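You operate a simulated robot arm through the tools that you are given. There is no shell and no other tool. Be economical: measure what you need, move in short steps, check, and stop when the job is done.

You are at the controls of a simulated two-armed robot. One attempt, no reset.

TASK
Tie the three full sacks on the sack table and carry the Cosumiral one to the pallets.
Fine: the other two stay where they stand.

It is judged by the outcome, as a careful person would: the job done as asked, and still so three seconds after it is handed in. It fails if anything else is knocked over, pushed out of place, dropped, spilled or broken.

THE ROBOT
Two 7-joint arms with two-finger grippers on one trunk, on a base that drives. Base frame: it is fixed to the floor where the robot stands at the start and does not move with it; the origin is under the middle of the robot, x ahead of it, y to its left, z up; the surface under the hand at the start is at about z = 0.72. Lengths are in m, angles in rad, forces in N, time in s.
The left shoulder is at the start at [0.06, 0.123, 0.945], the right one opposite. With the tool pointing down near the work surface each hand reaches from about 0.32 to 0.78 m from the robot's upright axis, wherever it stands, measured 20 degrees to its own side. Places, roughly: top of the stack of pallets [0.6, 1.1, 0.6]. Payload 1.47 kg a hand.
The TCP of each hand is the grasp point between the finger pads, 0.016 m short of the fingertips. In the tool frame z runs along the fingers and y along their closing line. The gripper opens to 0.087 m. The gripper's body begins 0.055 m behind the TCP.
Orientation is told as [roll, pitch, yaw] about the base's x, y, z axes, in that order, counted from this pose: with the fingers straight down and closing along the base's y, the tool's x points along the base's -x, its y along +y and its z along -z.

THE INTERFACE
- The arms move only by the tool servo_tool. It takes "left_deltas", "right_deltas" or both (then of equal length, played together; a hand with none holds still); each is a list of rows, each a list of 7 numbers: the finger opening in m, from 0 to 0.087, then the shift along the tool's x, y, z in units of 30 mm (1.0 is 30 mm), then the turn, a rotation vector about the tool's x, y, z in units of 6 degrees (1.0 is 6 degrees). In form: [[gripper, dx, dy, dz, ax, ay, az], ...]. A call has 1 to 8 rows; each row shifts and turns the commanded pose from where the row before left it, along the tool's axes as they then stand. A call with a number of a shift or a turn outside -1 to 1 is refused whole. Each row takes 0.2 s and may step no farther than 0.05 m and 0.15 rad from the row before; otherwise, or with a gripper value out of range, the whole call is refused. A pose out of reach is approached as far as the arm can. The call stops where the force on the tool passes 50 N (or 10 N more than at its start, if that is more) or the arm is blocked; 0.2 s more then pass. Each finger travels about 0.153 m/s and halts on what it meets, pressing with about 28 N; the grip force reading is that of the motor and also rises with nothing between the fingers. The clock runs only during rows and for 0.2 s after the last one: add rows that do not move to give the fingers time. The reply holds the time, the measured pose of the TCP, the force on the tool along the base axes, the opening and the grip force, in the units named above and with some noise, with the torque about the TCP (base axes, N m) and any sound that the robot's microphone picked up.
- Cameras (640 x 400 px; columns grow to the right, rows downward): "scene" is now at [0.0854, 0.0061, 1.5012]; the picture's right is [0.09, -1.00, 0.00], its down [-0.74, -0.07, -0.67] and it looks along [0.66, 0.06, -0.75] (base axes); focal length 244 px, centre (320, 200). "left" rides on the left gripper at [0.073, -0.012, -0.09] in its tool frame; the picture's right is [0.16, 0.99, 0.00], its down [-0.72, 0.12, -0.68] and it looks along [-0.67, 0.11, 0.73] (tool axes); focal length 247 px, centre (320, 200). "right" rides on the right gripper at [0.073, 0.012, -0.09] in its tool frame; the picture's right is [-0.16, 0.99, 0.00], its down [-0.72, -0.12, -0.68] and it looks along [-0.67, -0.11, 0.73] (tool axes); focal length 247 px, centre (320, 200). There is no depth. A picture from a camera that has moved, and an enlarged one, comes with that camera's place and axes in the base frame and with its lens.
- snapshot(camera): a new picture of that camera. No time passes.
- slide_trunk(by): slides the trunk up (or, below 0, down) by that many m; the arms and the scene camera ride with it, the base frame stays. It gives what a move gives, with no picture.
- base_move(legs): drives the robot by 1 to 6 legs, each [ahead, left, turn to the left] in m, m and rad, along the robot's own axes; the way and the turn of a leg run together, so that a leg with both is an arc; at most 1.5 m and 3.142 rad a leg. The arms and the cameras ride along, it lands a little off, and it stops where it bumps. It gives what a move gives.
- aim_head(pan, tilt): turns the head with the scene camera to pan (to the left, within 2.094 rad either way) and tilt (down, from -0.506 to 1.204), counted from straight ahead of the robot. It gives what a move gives.
- zoom(camera, box): a new picture of the part [left, top, right, bottom] of that camera's present view, enlarged. No time passes.
- close_job(): hands the job in; it is judged then, once.

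Work in short steps. Places have to be worked out from the pictures, the camera data and where the tool is seen: move nearer, look again, correct. Check each grasp and each placing, and mend what went wrong. You have 120 turns and 88 pictures in all, those below and enlarged ones among them. Open the grippers and draw the arms clear of the work before you hand the job in, unless the task says otherwise; then end with one line.

The tools are called by a JSON object that holds its "api" and its "payload". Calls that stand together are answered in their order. servo_tool: Moves the arms, as the interface text tells. Its arguments: {"type":"object","properties":{"left_deltas":{"type":"array","items":{"type":"array","items":{"type":"number"}}},"right_deltas":{"type":"array","items":{"type":"array","items":{"type":"number"}}}},"required":[]} The other tools are called the same way: slide_trunk (by) slides the trunk up or down; base_move (legs) drives the base; aim_head (pan, tilt) turns the head that bears the scene camera; snapshot (camera) takes a picture; zoom (camera, box) takes an enlarged picture of a part of a camera's view; close_job () hands the job in.

At the start:

```text
time: 0.0
left_ee_pos: [0.5728, 0.134, 1.1359]
left_ee_rot: [0.002, -0.001, 0.002]
left_ft_force: [0.5, 0.1, -0.5]
left_wrist_torque: [-0.01, -0.01, -0.02]
left_opening: 0.0869
left_finger_force: 0.1
right_ee_pos: [0.4576, -0.3925, 1.1247]
right_ee_rot: [0.001, 0.001, 0.0]
right_ft_force: [0.8, -0.4, 0.8]
right_wrist_torque: [-0.01, -0.03, 0.01]
right_opening: 0.087
right_finger_force: 0.1
trunk travel left (down, up): [-0.1, 0.13]
robot x, y, heading: [0.0023, 0.001, -0.002]
head pan, tilt: [0.094, 0.843]
```

scene: 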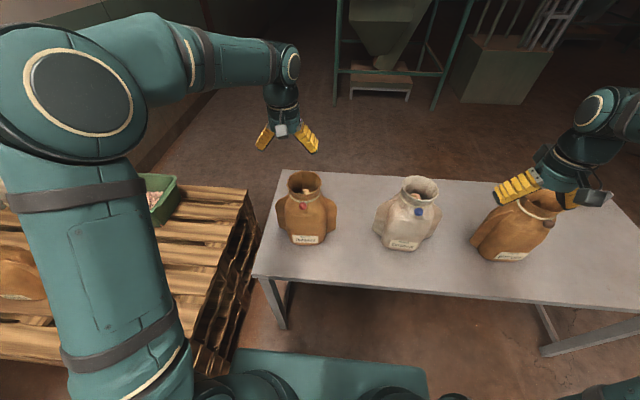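
right: 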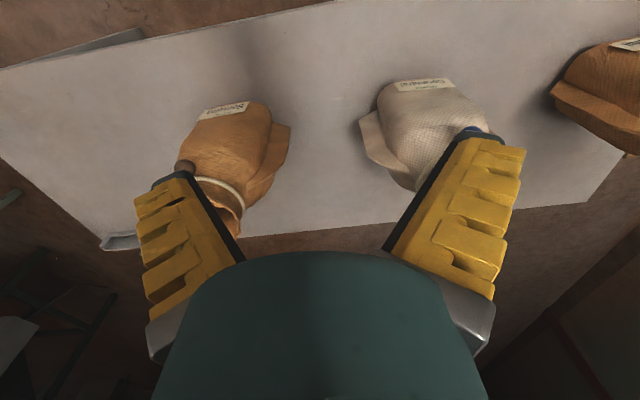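
left: 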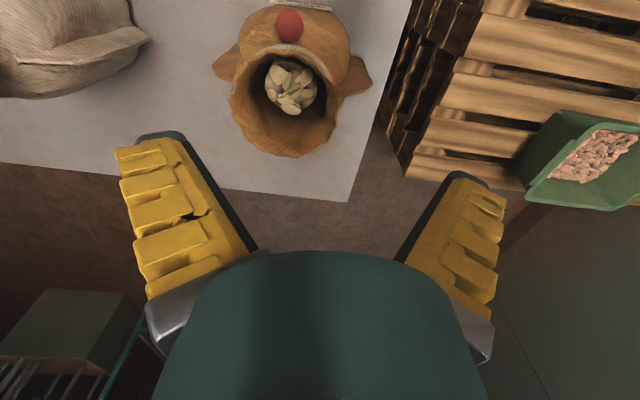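

I start by looking closely at the three sacks, to read the labels and see how each is tied.

{"api": "zoom", "payload": {"camera": "scene", "box": [260, 160, 360, 260]}}

{"api": "zoom", "payload": {"camera": "scene", "box": [360, 160, 460, 260]}}

{"api": "zoom", "payload": {"camera": "scene", "box": [460, 170, 570, 270]}}

```text
4.00 times, centred on (310, 210) of scene
camera zoom: at [0.0854, 0.0061, 1.5012], right [0.09, -1.0, 0.0], down [-0.74, -0.07, -0.67], along [0.66, 0.06, -0.75], focal length 975 px, centre (360, 160)
```

zoom: 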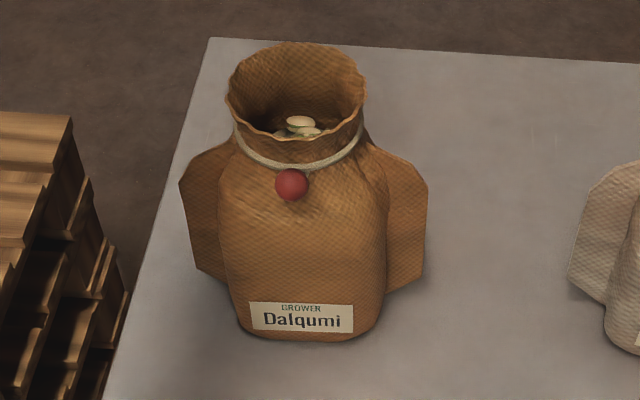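

```text
4.00 times, centred on (410, 210) of scene
camera zoom: at [0.0854, 0.0061, 1.5012], right [0.09, -1.0, 0.0], down [-0.74, -0.07, -0.67], along [0.66, 0.06, -0.75], focal length 975 px, centre (-40, 160)
```

zoom: 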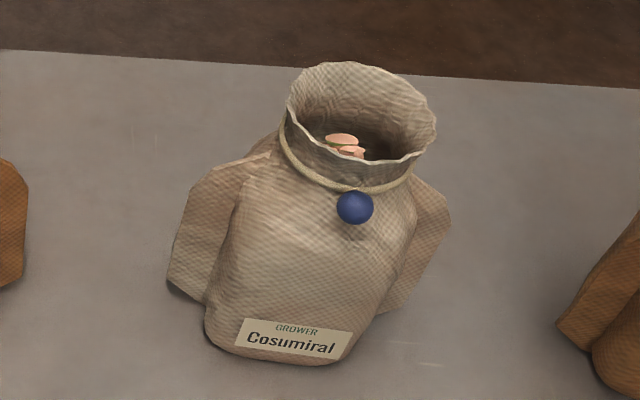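

```text
4.00 times, centred on (515, 220) of scene
camera zoom: at [0.0854, 0.0061, 1.5012], right [0.09, -1.0, 0.0], down [-0.74, -0.07, -0.67], along [0.66, 0.06, -0.75], focal length 975 px, centre (-460, 120)
```

zoom: 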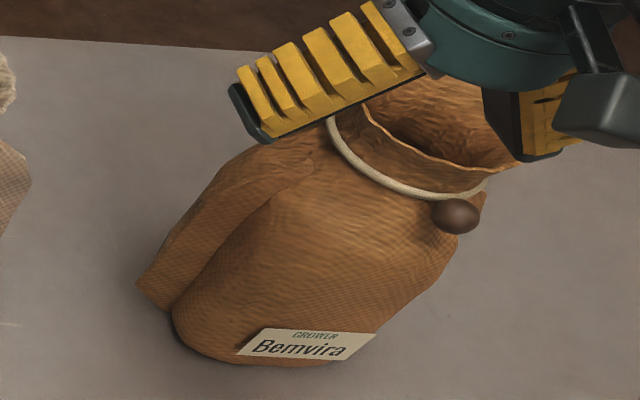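

All three are open, each with a drawcord and a bead on the robot's side. I look over at the pallets, where there seems to be another sack, perhaps a tied one that shows how it is done.

{"api": "aim_head", "payload": {"pan": 1.0, "tilt": 0.75}}

{"api": "snapshot", "payload": {"camera": "scene"}}

```text
time: 1.2
left_ee_pos: [0.5734, 0.1335, 1.1366]
left_ee_rot: [0.0, 0.0, 0.001]
left_ft_force: [-0.6, 0.3, -0.4]
left_wrist_torque: [-0.02, 0.01, 0.03]
left_opening: 0.0872
left_finger_force: 0.1
right_ee_pos: [0.4578, -0.3917, 1.1252]
right_ee_rot: [0.001, 0.0, 0.001]
right_ft_force: [0.0, -0.4, 0.0]
right_wrist_torque: [-0.01, -0.02, 0.01]
right_opening: 0.0874
right_finger_force: 0.1
trunk travel left (down, up): [-0.1, 0.13]
robot x, y, heading: [-0.003, -0.0002, -0.005]
head pan, tilt: [1.0, 0.75]
```

```text
81 pictures are left
camera scene: at [0.052, 0.0684, 1.5086], right [0.84, -0.54, 0.0], down [-0.37, -0.57, -0.73], along [0.4, 0.62, -0.68], focal length 244 px, centre (320, 200)
```

scene: 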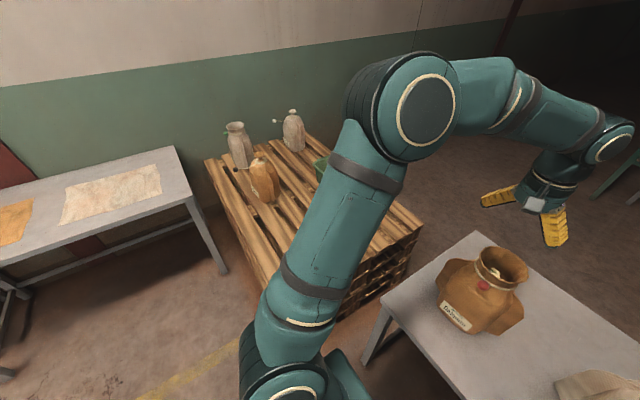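

{"api": "zoom", "payload": {"camera": "scene", "box": [210, 90, 350, 230]}}

{"api": "zoom", "payload": {"camera": "left", "box": [200, 0, 400, 160]}}

```text
2.86 times, centred on (280, 160) of scene
camera zoom: at [0.052, 0.0684, 1.5086], right [0.84, -0.54, 0.0], down [-0.37, -0.57, -0.73], along [0.4, 0.62, -0.68], focal length 697 px, centre (434, 314)
```

zoom: 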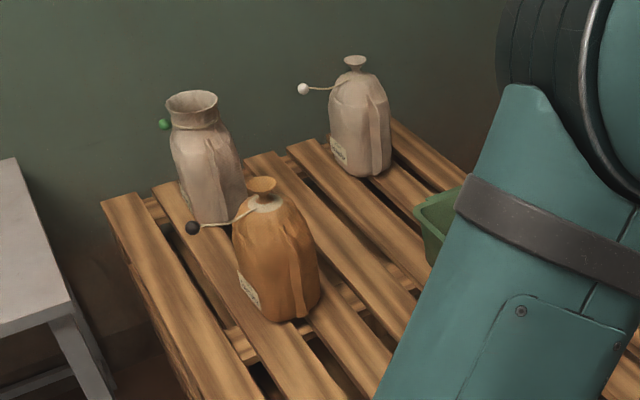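

```text
2.50 times, centred on (300, 80) of left
camera zoom: at [0.4996, 0.1205, 1.2264], right [-0.16, 0.99, 0.0], down [0.72, 0.12, 0.68], along [0.67, 0.11, -0.73], focal length 617 px, centre (370, 500)
```

zoom: 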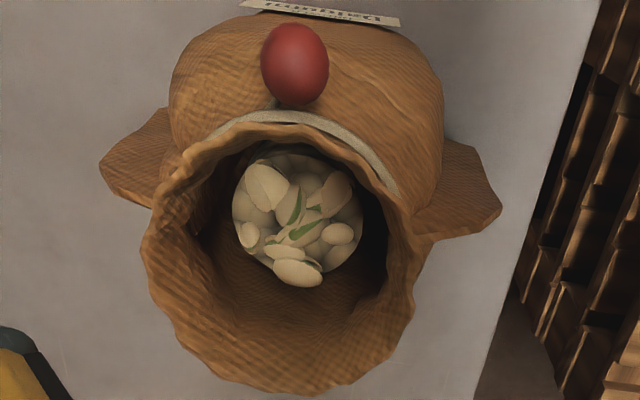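

The tied sacks on the pallet have the bead pulled out on its cord and the neck closed, so tying means pulling each bead outward. My estimates are Dalqumi's bead at [0.541, 0.099, 0.951], its right ear tip at [0.60, 0.00, 0.88], Cosumiral's bead at [0.535, -0.235, 0.965] and Bemvira's at [0.545, -0.595, 0.944]. I will hold the ear with the right hand and pull the bead with the left, so I turn both hands first.

{"api": "servo_tool", "payload": {"left_deltas": [[0.087, 0, 0, 0, 0, -1, 0], [0.087, 0, 0, 0, 0, -1, 0], [0.087, 0, 0, 0, 0, -1, 0], [0.087, 0, 0, 0, 0, -1, 0], [0.087, 0, 0, 0, 0, -1, 0], [0.087, 0, 0, 0, 0, -1, 0], [0.087, 0, 0, 0, 0, 0, 0], [0.087, 0, 0, 0, 0, 0, 0]], "right_deltas": [[0.087, 0, 0, 0, 0, 0, -1], [0.087, 0, 0, 0, 0, 0, -1], [0.087, 0, 0, 0, 0, 0, -1], [0.087, 0, 0, 0, 0, 0, -1], [0.087, 0, 0, 0, 0, 0, -1], [0.087, 0, 0, 0, 0, 0, -1], [0.087, 0, 0, 0, 0, 0, -1], [0.087, 0, 0, 0, 0, 0, -1]]}}

{"api": "aim_head", "payload": {"pan": 0.0, "tilt": 0.8}}

```text
time: 3.0
left_ee_pos: [0.5734, 0.1343, 1.1355]
left_ee_rot: [-0.001, -0.63, -0.001]
left_ft_force: [0.6, 0.9, 0.1]
left_wrist_torque: [0.0, 0.01, 0.01]
left_opening: 0.0869
left_finger_force: 0.0
right_ee_pos: [0.4576, -0.3916, 1.1243]
right_ee_rot: [0.0, 0.001, 0.84]
right_ft_force: [-0.1, 0.5, 0.0]
right_wrist_torque: [0.0, 0.0, -0.03]
right_opening: 0.0867
right_finger_force: 0.0
trunk travel left (down, up): [-0.1, 0.13]
robot x, y, heading: [0.0016, -0.0012, -0.004]
head pan, tilt: [1.0, 0.75]
```

```text
time: 4.3
left_ee_pos: [0.5729, 0.1331, 1.1347]
left_ee_rot: [0.0, -0.628, 0.001]
left_ft_force: [0.0, 0.3, -0.6]
left_wrist_torque: [-0.02, 0.01, 0.0]
left_opening: 0.0874
left_finger_force: 0.1
right_ee_pos: [0.4591, -0.393, 1.1249]
right_ee_rot: [0.001, 0.0, 0.838]
right_ft_force: [0.3, 0.1, 0.1]
right_wrist_torque: [-0.03, 0.02, -0.03]
right_opening: 0.0868
right_finger_force: 0.0
trunk travel left (down, up): [-0.1, 0.13]
robot x, y, heading: [0.0014, -0.0045, 0.002]
head pan, tilt: [0.0, 0.799]
```

Both turns went as commanded. Now the left hand backs off to a spot in front of the Dalqumi bead, while the right finishes its yaw.

{"api": "servo_tool", "payload": {"left_deltas": [[0.087, 0.89, -0.167, 0.147, 0, 0, 0], [0.087, 0.89, -0.167, 0.147, 0, 0, 0], [0.087, 0.89, -0.167, 0.147, 0, 0, 0], [0.087, 0.89, -0.167, 0.147, 0, 0, 0], [0.087, 0.89, -0.167, 0.147, 0, 0, 0], [0.087, 0.89, -0.167, 0.147, 0, 0, 0], [0.087, 0.89, -0.167, 0.147, 0, 0, 0]], "right_deltas": [[0.087, 0, 0, 0, 0, 0, -1], [0.087, 0, 0, 0, 0, 0, -1], [0.087, 0, 0, 0, 0, 0, -1], [0.087, 0, 0, 0, 0, 0, -1], [0.087, 0, 0, 0, 0, 0, -1], [0.087, 0, 0, 0, 0, 0, -1], [0.087, 0, 0, 0, 0, 0, -1]]}}

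{"api": "snapshot", "payload": {"camera": "left"}}

{"api": "snapshot", "payload": {"camera": "right"}}

{"api": "snapshot", "payload": {"camera": "scene"}}

```text
time: 5.9
left_ee_pos: [0.4407, 0.0975, 1.0028]
left_ee_rot: [0.0, -0.629, 0.0]
left_ft_force: [0.1, 0.2, -1.0]
left_wrist_torque: [-0.04, 0.01, -0.01]
left_opening: 0.087
left_finger_force: 0.1
right_ee_pos: [0.4578, -0.3915, 1.126]
right_ee_rot: [0.0, -0.001, 1.574]
right_ft_force: [-1.1, 0.4, 0.2]
right_wrist_torque: [0.02, 0.01, 0.0]
right_opening: 0.087
right_finger_force: 0.0
trunk travel left (down, up): [-0.1, 0.13]
robot x, y, heading: [0.0018, 0.0007, 0.0]
head pan, tilt: [0.0, 0.799]
```

```text
78 pictures are left
camera left: at [0.3287, 0.0854, 1.0324], right [-0.13, 0.99, -0.09], down [0.19, 0.12, 0.98], along [0.97, 0.11, -0.2], focal length 247 px, centre (320, 200)
```

left: 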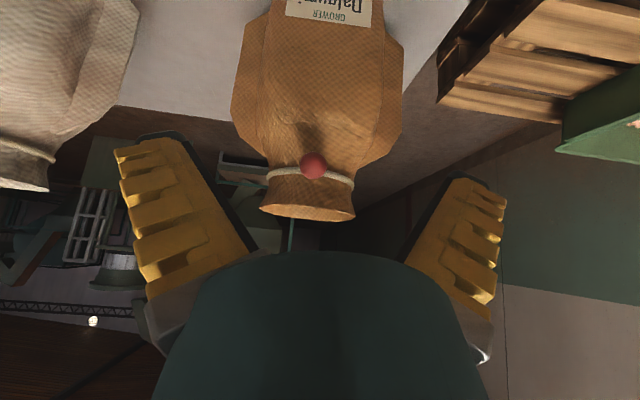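

```text
77 pictures are left
camera right: at [0.4479, -0.4651, 1.215], right [-0.99, 0.16, 0.0], down [0.11, 0.72, 0.68], along [0.11, 0.67, -0.73], focal length 247 px, centre (320, 200)
```

right: 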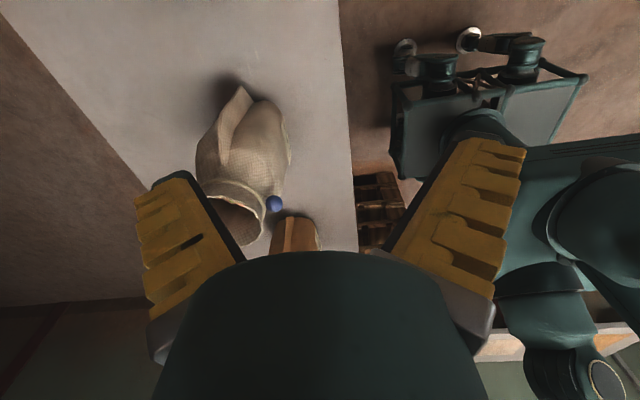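

```text
76 pictures are left
camera scene: at [0.088, -0.0013, 1.5046], right [0.0, -1.0, 0.0], down [-0.72, 0.0, -0.7], along [0.7, 0.0, -0.72], focal length 244 px, centre (320, 200)
```

scene: 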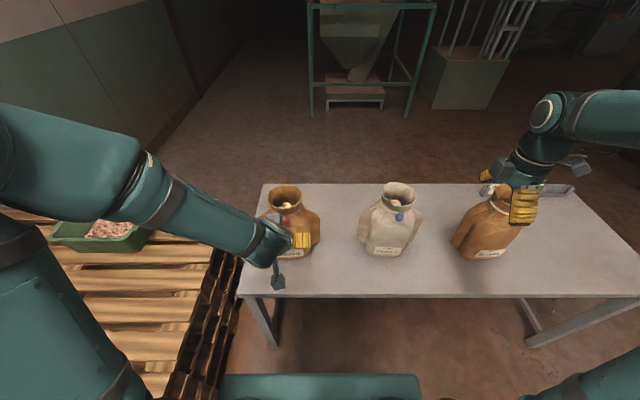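

The left view confirms the bead near [0.541, 0.100, 0.955]. The right hand now travels high over Cosumiral towards the outside of Dalqumi's right ear.

{"api": "servo_tool", "payload": {"right_deltas": [[0.087, -0.917, -0.394, 0, 0, 0, 0], [0.087, -0.917, -0.394, 0, 0, 0, 0], [0.087, -0.917, -0.394, 0, 0, 0, 0], [0.087, -0.917, -0.394, 0, 0, 0, 0], [0.087, -0.917, -0.394, 0, 0, 0, 0], [0.087, -0.917, -0.394, 0, 0, 0, 0], [0.087, -0.917, -0.394, 0, 0, 0, 0], [0.087, -0.917, -0.394, 0, 0, 0, 0]]}}

{"api": "servo_tool", "payload": {"right_deltas": [[0.087, -0.917, -0.394, 0, 0, 0, 0], [0.087, -0.917, -0.394, 0, 0, 0, 0], [0.087, -0.917, -0.394, 0, 0, 0, 0], [0.087, -0.917, -0.394, 0, 0, 0, 0]]}}

{"api": "snapshot", "payload": {"camera": "right"}}

```text
time: 7.7
left_ee_pos: [0.4419, 0.0983, 1.0018]
left_ee_rot: [0.002, -0.627, 0.0]
left_ft_force: [-0.4, 0.5, 0.9]
left_wrist_torque: [0.03, -0.03, -0.01]
left_opening: 0.0871
left_finger_force: 0.0
right_ee_pos: [0.5512, -0.1722, 1.1252]
right_ee_rot: [-0.001, 0.0, 1.57]
right_ft_force: [0.5, 0.2, 0.3]
right_wrist_torque: [-0.02, 0.04, 0.02]
right_opening: 0.087
right_finger_force: 0.1
trunk travel left (down, up): [-0.1, 0.13]
robot x, y, heading: [-0.0002, 0.0022, 0.004]
head pan, tilt: [0.0, 0.799]
```

```text
time: 8.7
left_ee_pos: [0.4406, 0.0983, 1.0022]
left_ee_rot: [0.0, -0.629, -0.001]
left_ft_force: [0.1, -0.1, -0.5]
left_wrist_torque: [-0.01, 0.04, -0.02]
left_opening: 0.0871
left_finger_force: 0.1
right_ee_pos: [0.5993, -0.062, 1.1264]
right_ee_rot: [0.001, 0.001, 1.569]
right_ft_force: [-1.1, -0.3, 0.4]
right_wrist_torque: [-0.02, -0.02, 0.03]
right_opening: 0.087
right_finger_force: 0.0
trunk travel left (down, up): [-0.1, 0.13]
robot x, y, heading: [0.0039, 0.002, 0.004]
head pan, tilt: [0.0, 0.799]
```

```text
75 pictures are left
camera right: at [0.5887, -0.1344, 1.2153], right [-0.99, 0.16, 0.0], down [0.12, 0.72, 0.68], along [0.11, 0.67, -0.73], focal length 247 px, centre (320, 200)
```

right: 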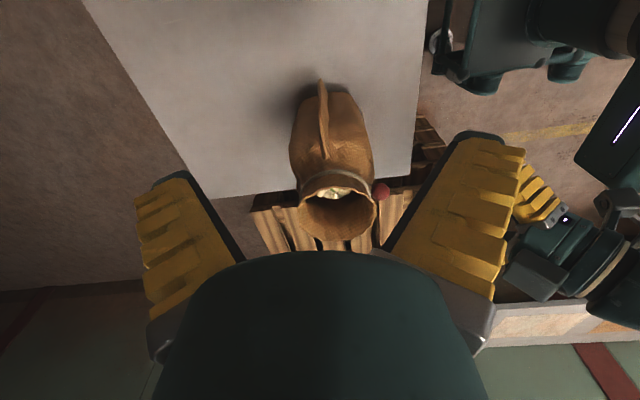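

The ear shows edge-on and is about 1 cm thick, at x≈0.607 with its tip at y≈0 and z≈0.89. I lean the right hand outward 24° so its wrist clears the neck, then come down beside the ear.

{"api": "servo_tool", "payload": {"right_deltas": [[0.087, 0, 0, 0, 0, -1, 0], [0.087, 0, 0, 0, 0, -1, 0], [0.087, 0, 0, 0, 0, -1, 0], [0.087, 0, 0, 0, 0, -1, 0]]}}

{"api": "servo_tool", "payload": {"right_deltas": [[0.087, 0.213, -0.037, 0.915, 0, 0, 0], [0.087, 0.213, -0.037, 0.915, 0, 0, 0], [0.087, 0.213, -0.037, 0.915, 0, 0, 0], [0.087, 0.213, -0.037, 0.915, 0, 0, 0], [0.087, 0.213, -0.037, 0.915, 0, 0, 0], [0.087, 0.213, -0.037, 0.915, 0, 0, 0]]}}

{"api": "snapshot", "payload": {"camera": "right"}}

{"api": "zoom", "payload": {"camera": "scene", "box": [210, 150, 370, 280]}}

```text
time: 9.7
left_ee_pos: [0.441, 0.0975, 1.0025]
left_ee_rot: [-0.002, -0.627, 0.001]
left_ft_force: [0.0, 0.2, 0.4]
left_wrist_torque: [-0.05, 0.0, -0.02]
left_opening: 0.0871
left_finger_force: 0.0
right_ee_pos: [0.5988, -0.0613, 1.1244]
right_ee_rot: [0.002, -0.421, 1.573]
right_ft_force: [-0.2, -0.6, 0.0]
right_wrist_torque: [0.03, 0.01, -0.01]
right_opening: 0.087
right_finger_force: 0.1
trunk travel left (down, up): [-0.1, 0.13]
robot x, y, heading: [-0.0034, 0.0013, -0.005]
head pan, tilt: [0.0, 0.799]
```

```text
time: 11.1
left_ee_pos: [0.4408, 0.0997, 1.0013]
left_ee_rot: [-0.001, -0.629, 0.0]
left_ft_force: [1.2, 0.2, 0.3]
left_wrist_torque: [-0.01, 0.01, -0.02]
left_opening: 0.0868
left_finger_force: 0.1
right_ee_pos: [0.6052, -0.0297, 0.9562]
right_ee_rot: [0.001, -0.417, 1.571]
right_ft_force: [0.2, -0.1, -0.1]
right_wrist_torque: [0.0, 0.03, 0.0]
right_opening: 0.0871
right_finger_force: 0.1
trunk travel left (down, up): [-0.1, 0.13]
robot x, y, heading: [0.0005, -0.0011, -0.007]
head pan, tilt: [0.0, 0.799]
```

```text
74 pictures are left
camera right: at [0.5957, -0.133, 1.009], right [-0.99, 0.14, 0.06], down [0.12, 0.38, 0.92], along [0.11, 0.91, -0.4], focal length 247 px, centre (320, 200)
```

right: 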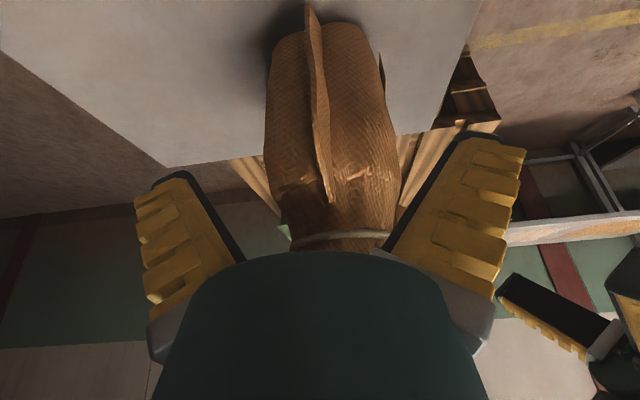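

```text
3.08 times, centred on (290, 215) of scene
camera zoom: at [0.0883, -0.0013, 1.5046], right [0.0, -1.0, 0.0], down [-0.72, 0.0, -0.7], along [0.7, 0.0, -0.72], focal length 750 px, centre (412, 154)
```

zoom: 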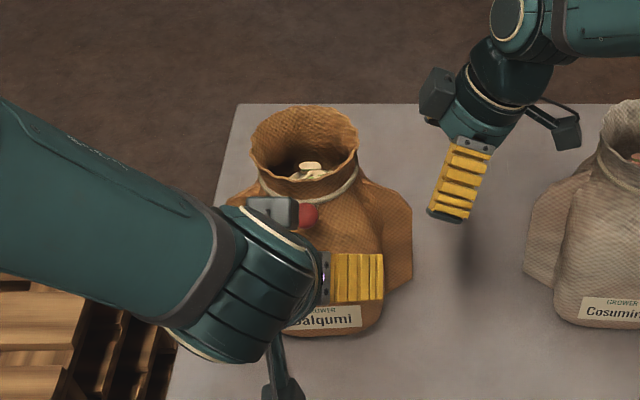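

The ear sits centred between the right fingers. I go straight along the fingers about 88 mm to bring the TCP to [0.607, 0.006, 0.875].

{"api": "servo_tool", "payload": {"right_deltas": [[0.087, 0, -0.03, 0.98, 0, 0, 0], [0.087, 0, -0.03, 0.98, 0, 0, 0], [0.087, 0, 0, 0.98, 0, 0, 0]]}}

{"api": "snapshot", "payload": {"camera": "right"}}

{"api": "zoom", "payload": {"camera": "scene", "box": [210, 150, 370, 280]}}

```text
time: 11.9
left_ee_pos: [0.4414, 0.0972, 1.0011]
left_ee_rot: [0.0, -0.628, 0.0]
left_ft_force: [0.3, -0.2, -0.3]
left_wrist_torque: [0.03, 0.0, 0.0]
left_opening: 0.0873
left_finger_force: 0.0
right_ee_pos: [0.6078, 0.0064, 0.8762]
right_ee_rot: [-0.001, -0.419, 1.572]
right_ft_force: [-0.4, -0.2, 0.2]
right_wrist_torque: [0.0, 0.01, 0.03]
right_opening: 0.087
right_finger_force: 0.0
trunk travel left (down, up): [-0.1, 0.13]
robot x, y, heading: [-0.004, -0.0009, -0.0]
head pan, tilt: [0.0, 0.799]
```

```text
72 pictures are left
camera right: at [0.5981, -0.0971, 0.9297], right [-0.99, 0.14, 0.06], down [0.12, 0.38, 0.92], along [0.11, 0.91, -0.4], focal length 247 px, centre (320, 200)
```

right: 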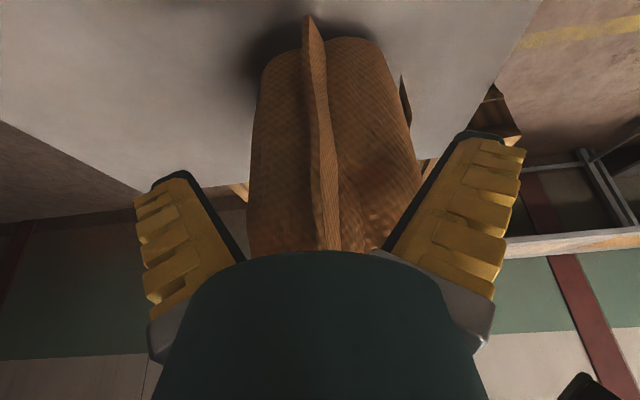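

```text
3.08 times, centred on (290, 215) of scene
camera zoom: at [0.0885, -0.0011, 1.5046], right [0.0, -1.0, 0.0], down [-0.72, 0.0, -0.7], along [0.7, 0.0, -0.72], focal length 750 px, centre (412, 154)
```

zoom: 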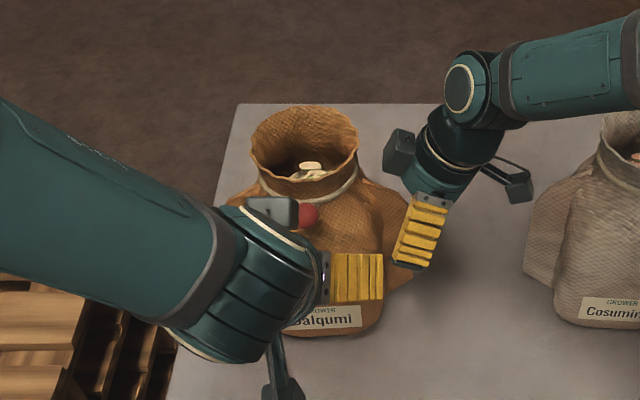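

The ear runs through the grasp point. I close the right gripper on it and watch for any push on the sack.

{"api": "servo_tool", "payload": {"right_deltas": [[0.03, 0, 0, 0, 0, 0, 0], [0.0, 0, 0, 0, 0, 0, 0], [0.0, 0, 0, 0, 0, 0, 0], [0.0, 0, 0, 0, 0, 0, 0]]}}

{"api": "snapshot", "payload": {"camera": "right"}}

```text
time: 12.9
left_ee_pos: [0.4393, 0.0981, 1.0036]
left_ee_rot: [0.002, -0.628, 0.0]
left_ft_force: [-0.1, 1.0, 0.1]
left_wrist_torque: [0.01, -0.01, 0.03]
left_opening: 0.0871
left_finger_force: 0.0
right_ee_pos: [0.6079, 0.0069, 0.879]
right_ee_rot: [-0.002, -0.419, 1.572]
right_ft_force: [-3.7, -2.1, 5.2]
right_wrist_torque: [-0.03, -0.12, 0.38]
right_opening: 0.0058
right_finger_force: 27.8
trunk travel left (down, up): [-0.1, 0.13]
robot x, y, heading: [0.0007, 0.0019, -0.001]
head pan, tilt: [0.0, 0.799]
```

```text
70 pictures are left
camera right: at [0.5968, -0.0975, 0.9306], right [-0.99, 0.14, 0.06], down [0.11, 0.38, 0.92], along [0.11, 0.91, -0.4], focal length 247 px, centre (320, 200)
```

right: 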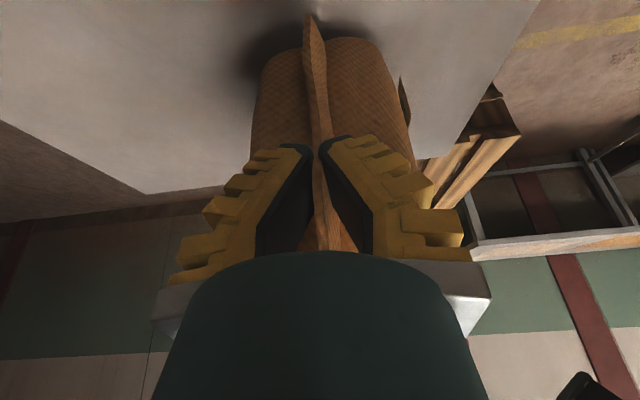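

The ear is held at 5.8 mm with only light side force. The left hand now advances most of the way to the bead, and then I check.

{"api": "servo_tool", "payload": {"left_deltas": [[0.06, -0.397, 0.017, 0.772, 0, 0, 0], [0.06, -0.397, 0.017, 0.772, 0, 0, 0], [0.06, -0.3, 0.017, 0.55, 0, 0, 0]]}}

{"api": "snapshot", "payload": {"camera": "left"}}

```text
time: 13.7
left_ee_pos: [0.5032, 0.0996, 0.9717]
left_ee_rot: [0.0, -0.631, -0.001]
left_ft_force: [0.5, -0.4, 0.0]
left_wrist_torque: [-0.02, 0.0, 0.0]
left_opening: 0.0644
left_finger_force: 3.5
right_ee_pos: [0.6068, 0.0058, 0.8802]
right_ee_rot: [-0.001, -0.419, 1.57]
right_ft_force: [-4.5, -3.0, 5.3]
right_wrist_torque: [-0.04, -0.14, 0.37]
right_opening: 0.006
right_finger_force: 27.8
trunk travel left (down, up): [-0.1, 0.13]
robot x, y, heading: [0.0023, 0.0005, 0.0]
head pan, tilt: [0.0, 0.799]
```

```text
69 pictures are left
camera left: at [0.3907, 0.0867, 1.0008], right [-0.13, 0.99, -0.09], down [0.18, 0.12, 0.98], along [0.97, 0.11, -0.2], focal length 247 px, centre (320, 200)
```

left: 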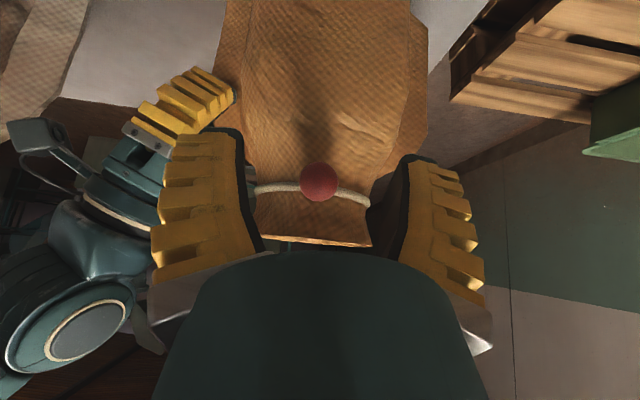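

The bead lies right on the closing line, at about [0.541, 0.102, 0.958]. I advance the last 34 mm and close on it.

{"api": "servo_tool", "payload": {"left_deltas": [[0.06, -0.27, 0.03, 0.5, 0, 0, 0], [0.06, -0.27, 0.03, 0.5, 0, 0, 0], [0.03, 0, 0, 0, 0, 0, 0], [0.0, 0, 0, 0, 0, 0, 0], [0.0, 0, 0, 0, 0, 0, 0]]}}

{"api": "snapshot", "payload": {"camera": "left"}}

```text
time: 14.9
left_ee_pos: [0.5326, 0.1003, 0.9568]
left_ee_rot: [0.0, -0.629, 0.001]
left_ft_force: [-2.4, 4.1, 3.7]
left_wrist_torque: [-0.01, -0.26, 0.03]
left_opening: 0.0188
left_finger_force: 28.0
right_ee_pos: [0.6079, 0.0052, 0.8785]
right_ee_rot: [-0.001, -0.419, 1.571]
right_ft_force: [-2.2, -3.2, 5.6]
right_wrist_torque: [0.13, -0.15, 0.39]
right_opening: 0.006
right_finger_force: 28.2
trunk travel left (down, up): [-0.1, 0.13]
robot x, y, heading: [0.0022, -0.0007, 0.0]
head pan, tilt: [0.0, 0.799]
```

```text
68 pictures are left
camera left: at [0.4215, 0.0889, 0.9868], right [-0.13, 0.99, -0.09], down [0.18, 0.12, 0.98], along [0.97, 0.11, -0.2], focal length 247 px, centre (320, 200)
```

left: 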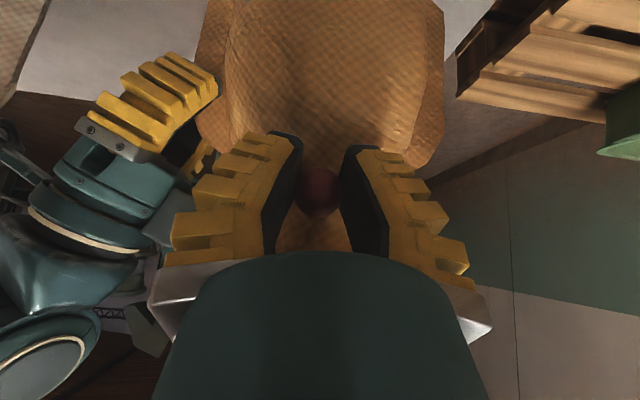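

The bead is gripped at 19 mm. I pull straight back towards the robot in 10 mm rows and watch the force.

{"api": "servo_tool", "payload": {"left_deltas": [[0.0, 0.27, 0, -0.196, 0, 0, 0], [0.0, 0.27, 0, -0.196, 0, 0, 0]]}}

{"api": "snapshot", "payload": {"camera": "left"}}

```text
time: 15.5
left_ee_pos: [0.5132, 0.1003, 0.9569]
left_ee_rot: [0.0, -0.63, -0.002]
left_ft_force: [0.4, 0.8, 7.4]
left_wrist_torque: [0.0, 0.05, -0.02]
left_opening: 0.0179
left_finger_force: 27.7
right_ee_pos: [0.6073, 0.0068, 0.8786]
right_ee_rot: [-0.003, -0.419, 1.572]
right_ft_force: [-3.0, -2.5, 5.7]
right_wrist_torque: [-0.28, -0.17, 0.41]
right_opening: 0.0062
right_finger_force: 28.4
trunk travel left (down, up): [-0.1, 0.13]
robot x, y, heading: [-0.0002, -0.0001, -0.001]
head pan, tilt: [0.0, 0.799]
```

```text
67 pictures are left
camera left: at [0.4009, 0.0886, 0.9867], right [-0.13, 0.99, -0.09], down [0.18, 0.12, 0.98], along [0.97, 0.11, -0.2], focal length 247 px, centre (320, 200)
```

left: 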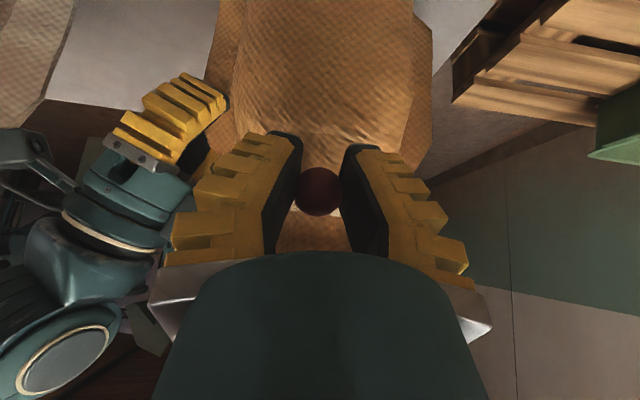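

The bead came along with small force and the sack stayed put. I keep pulling.

{"api": "servo_tool", "payload": {"left_deltas": [[0.0, 0.27, 0, -0.196, 0, 0, 0], [0.0, 0.27, 0, -0.196, 0, 0, 0], [0.0, 0.27, 0, -0.196, 0, 0, 0], [0.0, 0.27, 0, -0.196, 0, 0, 0]]}}

{"api": "snapshot", "payload": {"camera": "left"}}

{"api": "zoom", "payload": {"camera": "scene", "box": [210, 150, 370, 280]}}

```text
time: 16.5
left_ee_pos: [0.4731, 0.1006, 0.9558]
left_ee_rot: [0.0, -0.629, -0.002]
left_ft_force: [0.3, -7.1, 8.6]
left_wrist_torque: [-0.01, 0.04, -0.11]
left_opening: 0.0186
left_finger_force: 27.6
right_ee_pos: [0.6059, 0.0065, 0.8781]
right_ee_rot: [0.002, -0.421, 1.571]
right_ft_force: [-5.5, 0.4, 4.9]
right_wrist_torque: [-0.02, -0.11, 0.32]
right_opening: 0.0058
right_finger_force: 27.4
trunk travel left (down, up): [-0.1, 0.13]
robot x, y, heading: [-0.0003, -0.0019, 0.0]
head pan, tilt: [0.0, 0.799]
```

```text
66 pictures are left
camera left: at [0.3605, 0.0881, 0.9862], right [-0.13, 0.99, -0.09], down [0.18, 0.12, 0.98], along [0.97, 0.11, -0.2], focal length 247 px, centre (320, 200)
```

left: 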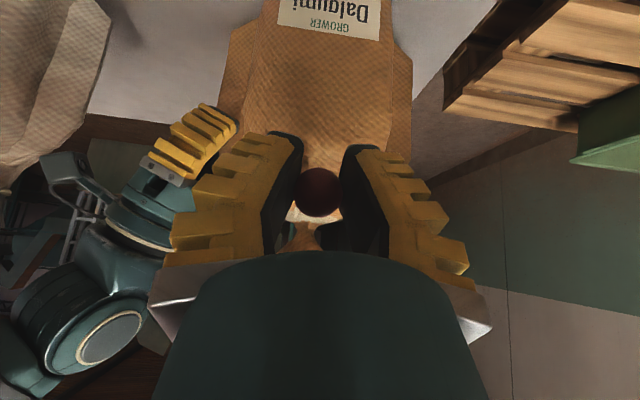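

```text
3.08 times, centred on (290, 215) of scene
camera zoom: at [0.0862, -0.0023, 1.5048], right [0.0, -1.0, 0.0], down [-0.72, 0.0, -0.7], along [0.7, 0.0, -0.72], focal length 750 px, centre (412, 154)
```

zoom: 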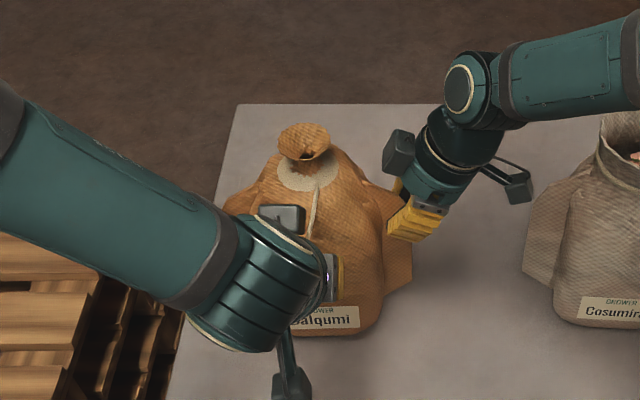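

The neck is cinching well. I keep pulling to the end stop in small rows.

{"api": "servo_tool", "payload": {"left_deltas": [[0.0, 0.27, 0, -0.196, 0, 0, 0], [0.0, 0.27, 0, -0.196, 0, 0, 0]]}}

{"api": "zoom", "payload": {"camera": "scene", "box": [230, 160, 330, 240]}}

```text
time: 17.1
left_ee_pos: [0.4542, 0.1007, 0.9575]
left_ee_rot: [0.002, -0.632, -0.001]
left_ft_force: [23.8, -13.6, 0.1]
left_wrist_torque: [-0.01, 0.01, -0.06]
left_opening: 0.0127
left_finger_force: 28.2
right_ee_pos: [0.6043, 0.0089, 0.878]
right_ee_rot: [0.006, -0.42, 1.575]
right_ft_force: [-23.1, 8.3, 13.7]
right_wrist_torque: [-0.19, -0.06, 0.46]
right_opening: 0.0061
right_finger_force: 28.3
trunk travel left (down, up): [-0.1, 0.13]
robot x, y, heading: [0.0004, 0.0056, 0.001]
head pan, tilt: [0.0, 0.799]
```

```text
5.00 times, centred on (280, 200) of scene
camera zoom: at [0.0869, -0.0019, 1.5047], right [0.0, -1.0, 0.0], down [-0.72, 0.0, -0.7], along [0.7, 0.0, -0.72], focal length 1219 px, centre (520, 200)
```

zoom: 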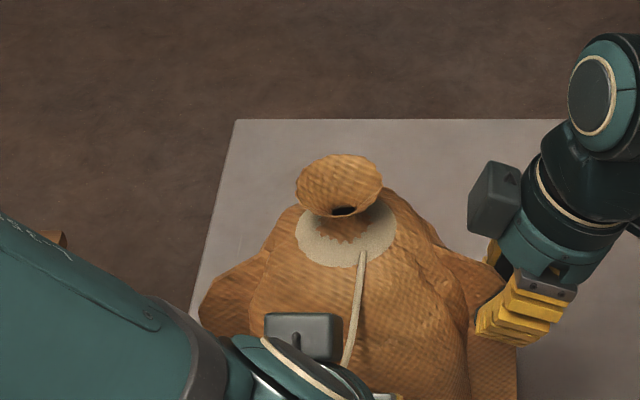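

The force jumped to 24 N, so the cord is at its end and the neck is closed. I ease the left hand forward slightly, open it and draw it back along the fingers.

{"api": "servo_tool", "payload": {"left_deltas": [[0.01, -0.16, 0, 0.12, 0, 0, 0], [0.06, 0, 0, 0, 0, 0, 0], [0.06, 0, 0, 0, 0, 0, 0], [0.06, 0.2, 0, -0.7, 0, 0, 0], [0.06, 0.2, 0, -0.7, 0, 0, 0]]}}

{"api": "snapshot", "payload": {"camera": "left"}}

```text
time: 18.3
left_ee_pos: [0.4303, 0.0984, 0.9831]
left_ee_rot: [0.001, -0.627, 0.0]
left_ft_force: [0.2, -0.1, 0.4]
left_wrist_torque: [0.0, 0.01, -0.01]
left_opening: 0.0648
left_finger_force: 2.9
left hand out of reach, approached as far as the arm can: row 5
right_ee_pos: [0.6083, 0.0057, 0.879]
right_ee_rot: [-0.001, -0.419, 1.571]
right_ft_force: [0.2, -2.0, 6.8]
right_wrist_torque: [-0.65, -0.05, 0.1]
right_opening: 0.0062
right_finger_force: 27.3
trunk travel left (down, up): [-0.1, 0.13]
robot x, y, heading: [-0.0029, 0.0006, -0.002]
head pan, tilt: [0.0, 0.799]
```

```text
63 pictures are left
camera left: at [0.3192, 0.086, 1.014], right [-0.13, 0.99, -0.09], down [0.19, 0.12, 0.98], along [0.97, 0.11, -0.2], focal length 247 px, centre (320, 200)
```

left: 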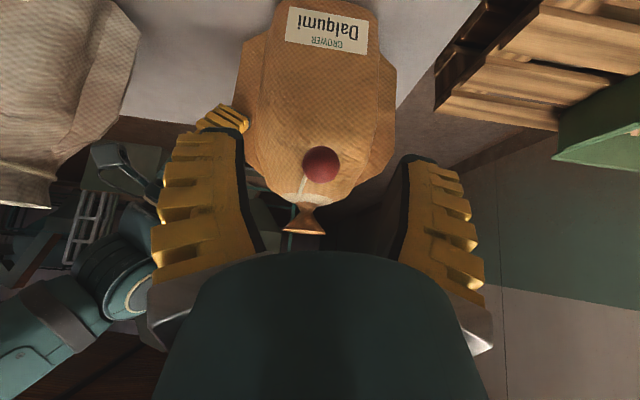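

The bead stays out on its cord and the neck is shut, so Dalqumi is tied. I open the right hand and back it off along its fingers, and raise the left.

{"api": "servo_tool", "payload": {"left_deltas": [[0.087, -0.6, 0, -0.8, 0, 0, 0], [0.087, -0.6, 0, -0.8, 0, 0, 0], [0.087, 0, 0, 0, 0, 0, 0], [0.087, 0, 0, 0, 0, 0, 0], [0.087, 0, 0, 0, 0, 0, 0], [0.087, 0, 0, 0, 0, 0, 0], [0.087, 0, 0, 0, 0, 0, 0]], "right_deltas": [[0.03, 0, 0, 0, 0, 0, 0], [0.06, 0, 0, 0, 0, 0, 0], [0.087, 0, 0, 0, 0, 0, 0], [0.087, 0, 0, -1, 0, 0, 0], [0.087, 0, 0, -1, 0, 0, 0], [0.087, 0, 0, -1, 0, 0, 0], [0.087, 0, 0, -1, 0, 0, 0]]}}

{"api": "snapshot", "payload": {"camera": "scene"}}

```text
time: 19.9
left_ee_pos: [0.4315, 0.0995, 1.0423]
left_ee_rot: [0.001, -0.628, -0.001]
left_ft_force: [-0.3, -0.7, -0.3]
left_wrist_torque: [0.0, -0.02, -0.01]
left_opening: 0.087
left_finger_force: 0.1
right_ee_pos: [0.6074, -0.0424, 0.9892]
right_ee_rot: [-0.001, -0.419, 1.571]
right_ft_force: [-1.2, -0.9, 0.0]
right_wrist_torque: [0.0, 0.01, -0.02]
right_opening: 0.087
right_finger_force: 0.0
trunk travel left (down, up): [-0.1, 0.13]
robot x, y, heading: [-0.001, 0.0029, -0.003]
head pan, tilt: [0.0, 0.799]
```

```text
62 pictures are left
camera scene: at [0.0874, -0.0015, 1.5047], right [0.0, -1.0, 0.0], down [-0.72, 0.0, -0.7], along [0.7, 0.0, -0.72], focal length 244 px, centre (320, 200)
```

scene: 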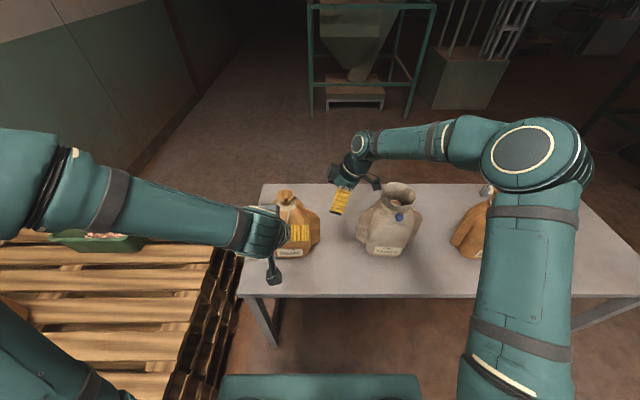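

The next tie is Bemvira. I raise both hands well clear of the sacks, then drive right about 0.70 m.

{"api": "servo_tool", "payload": {"left_deltas": [[0.087, -0.314, 0, -0.43, 0, 0, 0], [0.087, -0.314, 0, -0.43, 0, 0, 0], [0.087, -0.314, 0, -0.43, 0, 0, 0], [0.087, -0.314, 0, -0.43, 0, 0, 0], [0.087, -0.314, 0, -0.43, 0, 0, 0]], "right_deltas": [[0.087, -0.38, 0, -0.853, 0, 0, 0], [0.087, -0.38, 0, -0.853, 0, 0, 0], [0.087, -0.38, 0, -0.853, 0, 0, 0], [0.087, -0.38, 0, -0.853, 0, 0, 0], [0.087, -0.38, 0, -0.853, 0, 0, 0]]}}

{"api": "base_move", "payload": {"legs": [[0, -0.69, 0]]}}

{"api": "snapshot", "payload": {"camera": "scene"}}

{"api": "snapshot", "payload": {"camera": "left"}}

{"api": "snapshot", "payload": {"camera": "right"}}

```text
time: 21.1
left_ee_pos: [0.4317, 0.0989, 1.1227]
left_ee_rot: [0.001, -0.628, -0.001]
left_ft_force: [0.3, 0.2, 0.1]
left_wrist_torque: [0.02, -0.01, -0.03]
left_opening: 0.087
left_finger_force: 0.0
right_ee_pos: [0.6077, -0.0426, 1.1314]
right_ee_rot: [0.0, -0.419, 1.571]
right_ft_force: [0.4, 0.2, -0.4]
right_wrist_torque: [0.0, 0.01, -0.02]
right_opening: 0.087
right_finger_force: 0.0
trunk travel left (down, up): [-0.1, 0.13]
robot x, y, heading: [-0.005, -0.0032, -0.003]
head pan, tilt: [0.0, 0.799]
```

```text
time: 27.4
left_ee_pos: [0.4316, -0.5718, 1.1219]
left_ee_rot: [0.001, -0.628, -0.007]
left_ft_force: [-0.2, 0.6, 0.1]
left_wrist_torque: [0.01, -0.01, 0.01]
left_opening: 0.0872
left_finger_force: 0.0
right_ee_pos: [0.6064, -0.7139, 1.1283]
right_ee_rot: [0.0, -0.419, 1.567]
right_ft_force: [-0.5, -0.1, -0.5]
right_wrist_torque: [0.02, 0.02, 0.01]
right_opening: 0.0872
right_finger_force: 0.0
trunk travel left (down, up): [-0.1, 0.13]
robot x, y, heading: [-0.0035, -0.6676, -0.008]
head pan, tilt: [0.0, 0.799]
```

```text
61 pictures are left
camera scene: at [0.0858, -0.6708, 1.5046], right [-0.01, -1.0, 0.0], down [-0.72, 0.0, -0.7], along [0.7, 0.0, -0.72], focal length 244 px, centre (320, 200)
```

scene: 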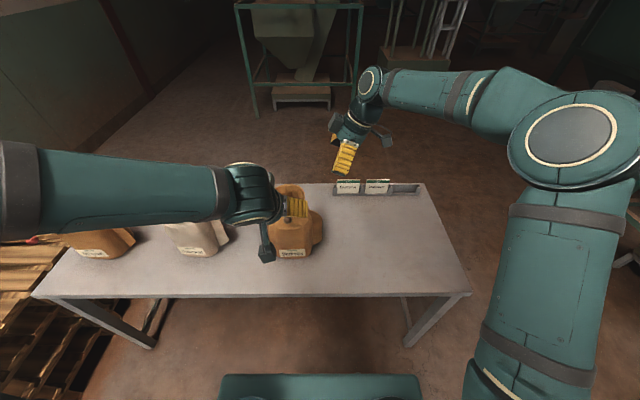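

```text
60 pictures are left
camera left: at [0.3193, -0.5836, 1.1527], right [-0.12, 0.99, -0.09], down [0.19, 0.11, 0.98], along [0.97, 0.1, -0.2], focal length 247 px, centre (320, 200)
```

left: 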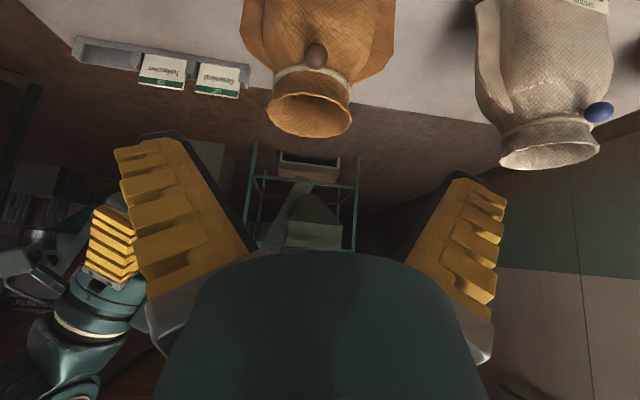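

```text
59 pictures are left
camera right: at [0.5944, -0.8194, 1.1814], right [-0.99, 0.15, 0.06], down [0.12, 0.38, 0.92], along [0.11, 0.91, -0.4], focal length 247 px, centre (320, 200)
```

right: 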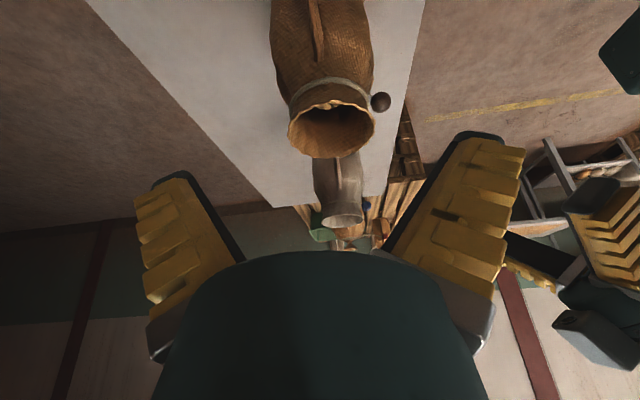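

Bemvira's bead triangulates to [0.539, -0.579, 0.955], and its right ear runs near x≈0.603. Both hands come down to their waiting spots for a closer look.

{"api": "servo_tool", "payload": {"left_deltas": [[0.087, 0.362, -0.033, 0.575, 0, 0, 0], [0.087, 0.362, -0.033, 0.575, 0, 0, 0], [0.087, 0.362, -0.033, 0.575, 0, 0, 0], [0.087, 0.362, -0.033, 0.575, 0, 0, 0], [0.087, 0.362, -0.033, 0.575, 0, 0, 0], [0.087, 0.362, -0.033, 0.575, 0, 0, 0]], "right_deltas": [[0.087, 0.389, 0, 0.873, 0, 0, 0], [0.087, 0.389, 0, 0.873, 0, 0, 0], [0.087, 0.389, 0, 0.873, 0, 0, 0], [0.087, 0.389, 0, 0.873, 0, 0, 0], [0.087, 0.389, 0, 0.873, 0, 0, 0], [0.087, 0.389, 0, 0.873, 0, 0, 0]]}}

{"api": "snapshot", "payload": {"camera": "right"}}

{"api": "snapshot", "payload": {"camera": "left"}}

{"api": "zoom", "payload": {"camera": "scene", "box": [210, 150, 370, 280]}}

```text
time: 28.8
left_ee_pos: [0.4369, -0.5776, 0.9988]
left_ee_rot: [-0.001, -0.629, -0.005]
left_ft_force: [0.0, 0.5, 0.1]
left_wrist_torque: [0.02, -0.01, 0.0]
left_opening: 0.0873
left_finger_force: 0.1
right_ee_pos: [0.6057, -0.717, 0.9551]
right_ee_rot: [0.002, -0.419, 1.565]
right_ft_force: [-0.2, 0.1, 0.0]
right_wrist_torque: [0.01, 0.0, -0.02]
right_opening: 0.0872
right_finger_force: 0.1
trunk travel left (down, up): [-0.1, 0.13]
robot x, y, heading: [-0.0016, -0.6686, -0.002]
head pan, tilt: [0.0, 0.799]
```

```text
58 pictures are left
camera right: at [0.5947, -0.8193, 1.0078], right [-0.99, 0.15, 0.07], down [0.12, 0.38, 0.92], along [0.11, 0.91, -0.4], focal length 247 px, centre (320, 200)
```

right: 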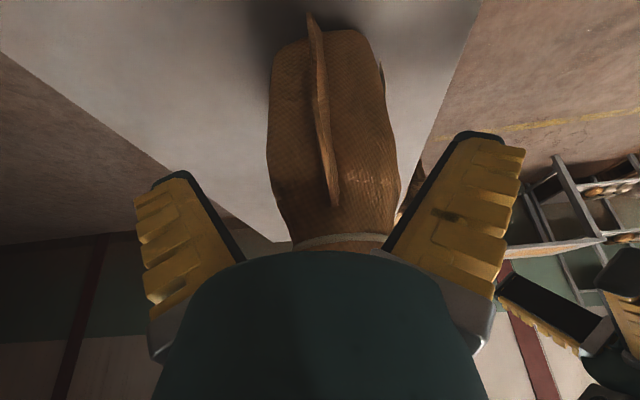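

```text
57 pictures are left
camera left: at [0.3263, -0.5894, 1.0296], right [-0.12, 0.99, -0.09], down [0.19, 0.11, 0.98], along [0.97, 0.1, -0.2], focal length 247 px, centre (320, 200)
```

left: 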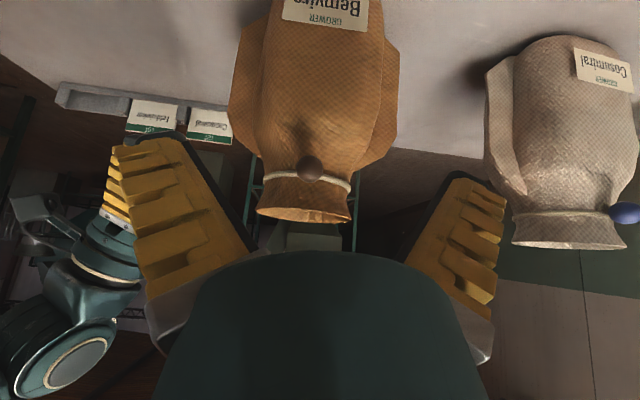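

```text
3.08 times, centred on (290, 215) of scene
camera zoom: at [0.0869, -0.6707, 1.5045], right [-0.01, -1.0, 0.0], down [-0.72, 0.0, -0.7], along [0.7, 0.0, -0.72], focal length 750 px, centre (412, 154)
```

zoom: 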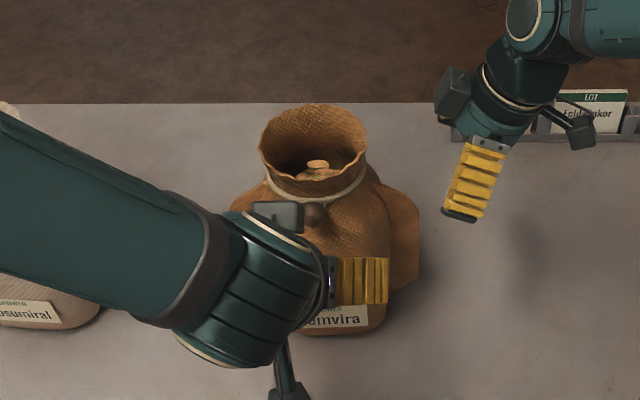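

The view matches the Dalqumi one almost exactly, so I run the right hand along its fingers the same 88 mm and close on the ear.

{"api": "servo_tool", "payload": {"right_deltas": [[0.087, 0, 0, 0.98, 0, 0, 0], [0.087, 0, 0, 0.98, 0, 0, 0], [0.087, 0, 0, 0.98, 0, 0, 0]]}}

{"api": "snapshot", "payload": {"camera": "right"}}

```text
time: 29.6
left_ee_pos: [0.4382, -0.5768, 1.0]
left_ee_rot: [-0.001, -0.627, -0.007]
left_ft_force: [0.4, -0.1, -0.2]
left_wrist_torque: [-0.03, 0.0, 0.02]
left_opening: 0.0872
left_finger_force: 0.0
right_ee_pos: [0.606, -0.6773, 0.8757]
right_ee_rot: [0.0, -0.418, 1.565]
right_ft_force: [0.6, -0.4, 0.5]
right_wrist_torque: [-0.03, 0.01, -0.02]
right_opening: 0.0871
right_finger_force: 0.1
trunk travel left (down, up): [-0.1, 0.13]
robot x, y, heading: [-0.002, -0.6675, -0.005]
head pan, tilt: [0.0, 0.799]
```

```text
55 pictures are left
camera right: at [0.5949, -0.7835, 0.9272], right [-0.99, 0.15, 0.06], down [0.12, 0.38, 0.92], along [0.11, 0.91, -0.4], focal length 247 px, centre (320, 200)
```

right: 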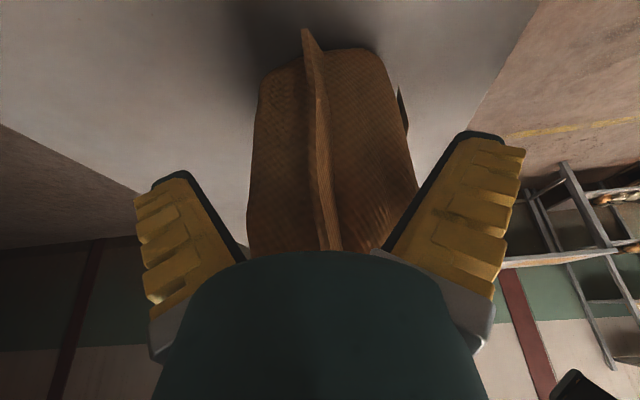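

It is well centred. I close on the ear, then bring the left hand to the bead.

{"api": "servo_tool", "payload": {"right_deltas": [[0.03, 0, 0, 0, 0, 0, 0], [0.0, 0, 0, 0, 0, 0, 0], [0.0, 0, 0, 0, 0, 0, 0], [0.0, 0, 0, 0, 0, 0, 0], [0.0, 0, 0, 0, 0, 0, 0], [0.0, 0, 0, 0, 0, 0, 0]], "left_deltas": [[0.06, 0, 0, 0, 0, 0, 0], [0.06, 0, 0, 0, 0, 0, 0], [0.06, 0, 0, 0, 0, 0, 0], [0.06, -0.42, -0.025, 0.75, 0, 0, 0], [0.06, -0.42, -0.025, 0.75, 0, 0, 0], [0.06, -0.42, -0.025, 0.75, 0, 0, 0]]}}

{"api": "snapshot", "payload": {"camera": "left"}}

```text
time: 31.0
left_ee_pos: [0.5083, -0.5807, 0.9678]
left_ee_rot: [0.0, -0.63, -0.008]
left_ft_force: [-0.2, 0.3, -0.2]
left_wrist_torque: [0.01, -0.02, 0.0]
left_opening: 0.0643
left_finger_force: 3.9
right_ee_pos: [0.6048, -0.6804, 0.876]
right_ee_rot: [-0.003, -0.42, 1.566]
right_ft_force: [0.9, -2.8, 4.6]
right_wrist_torque: [0.0, -0.02, 0.0]
right_opening: 0.006
right_finger_force: 27.8
trunk travel left (down, up): [-0.1, 0.13]
robot x, y, heading: [0.0021, -0.6684, -0.004]
head pan, tilt: [0.0, 0.799]
```

```text
54 pictures are left
camera left: at [0.3962, -0.592, 0.9982], right [-0.12, 0.99, -0.09], down [0.19, 0.11, 0.98], along [0.97, 0.1, -0.2], focal length 247 px, centre (320, 200)
```

left: 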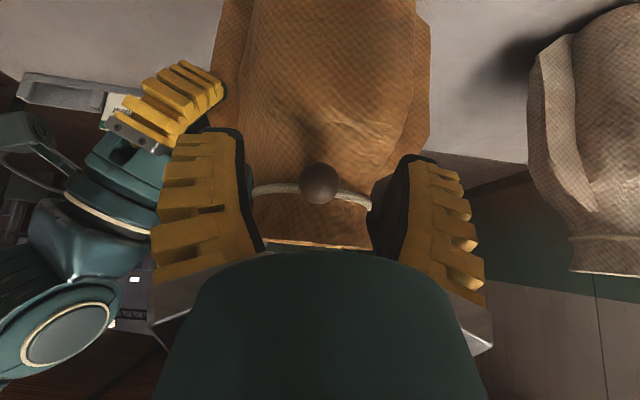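

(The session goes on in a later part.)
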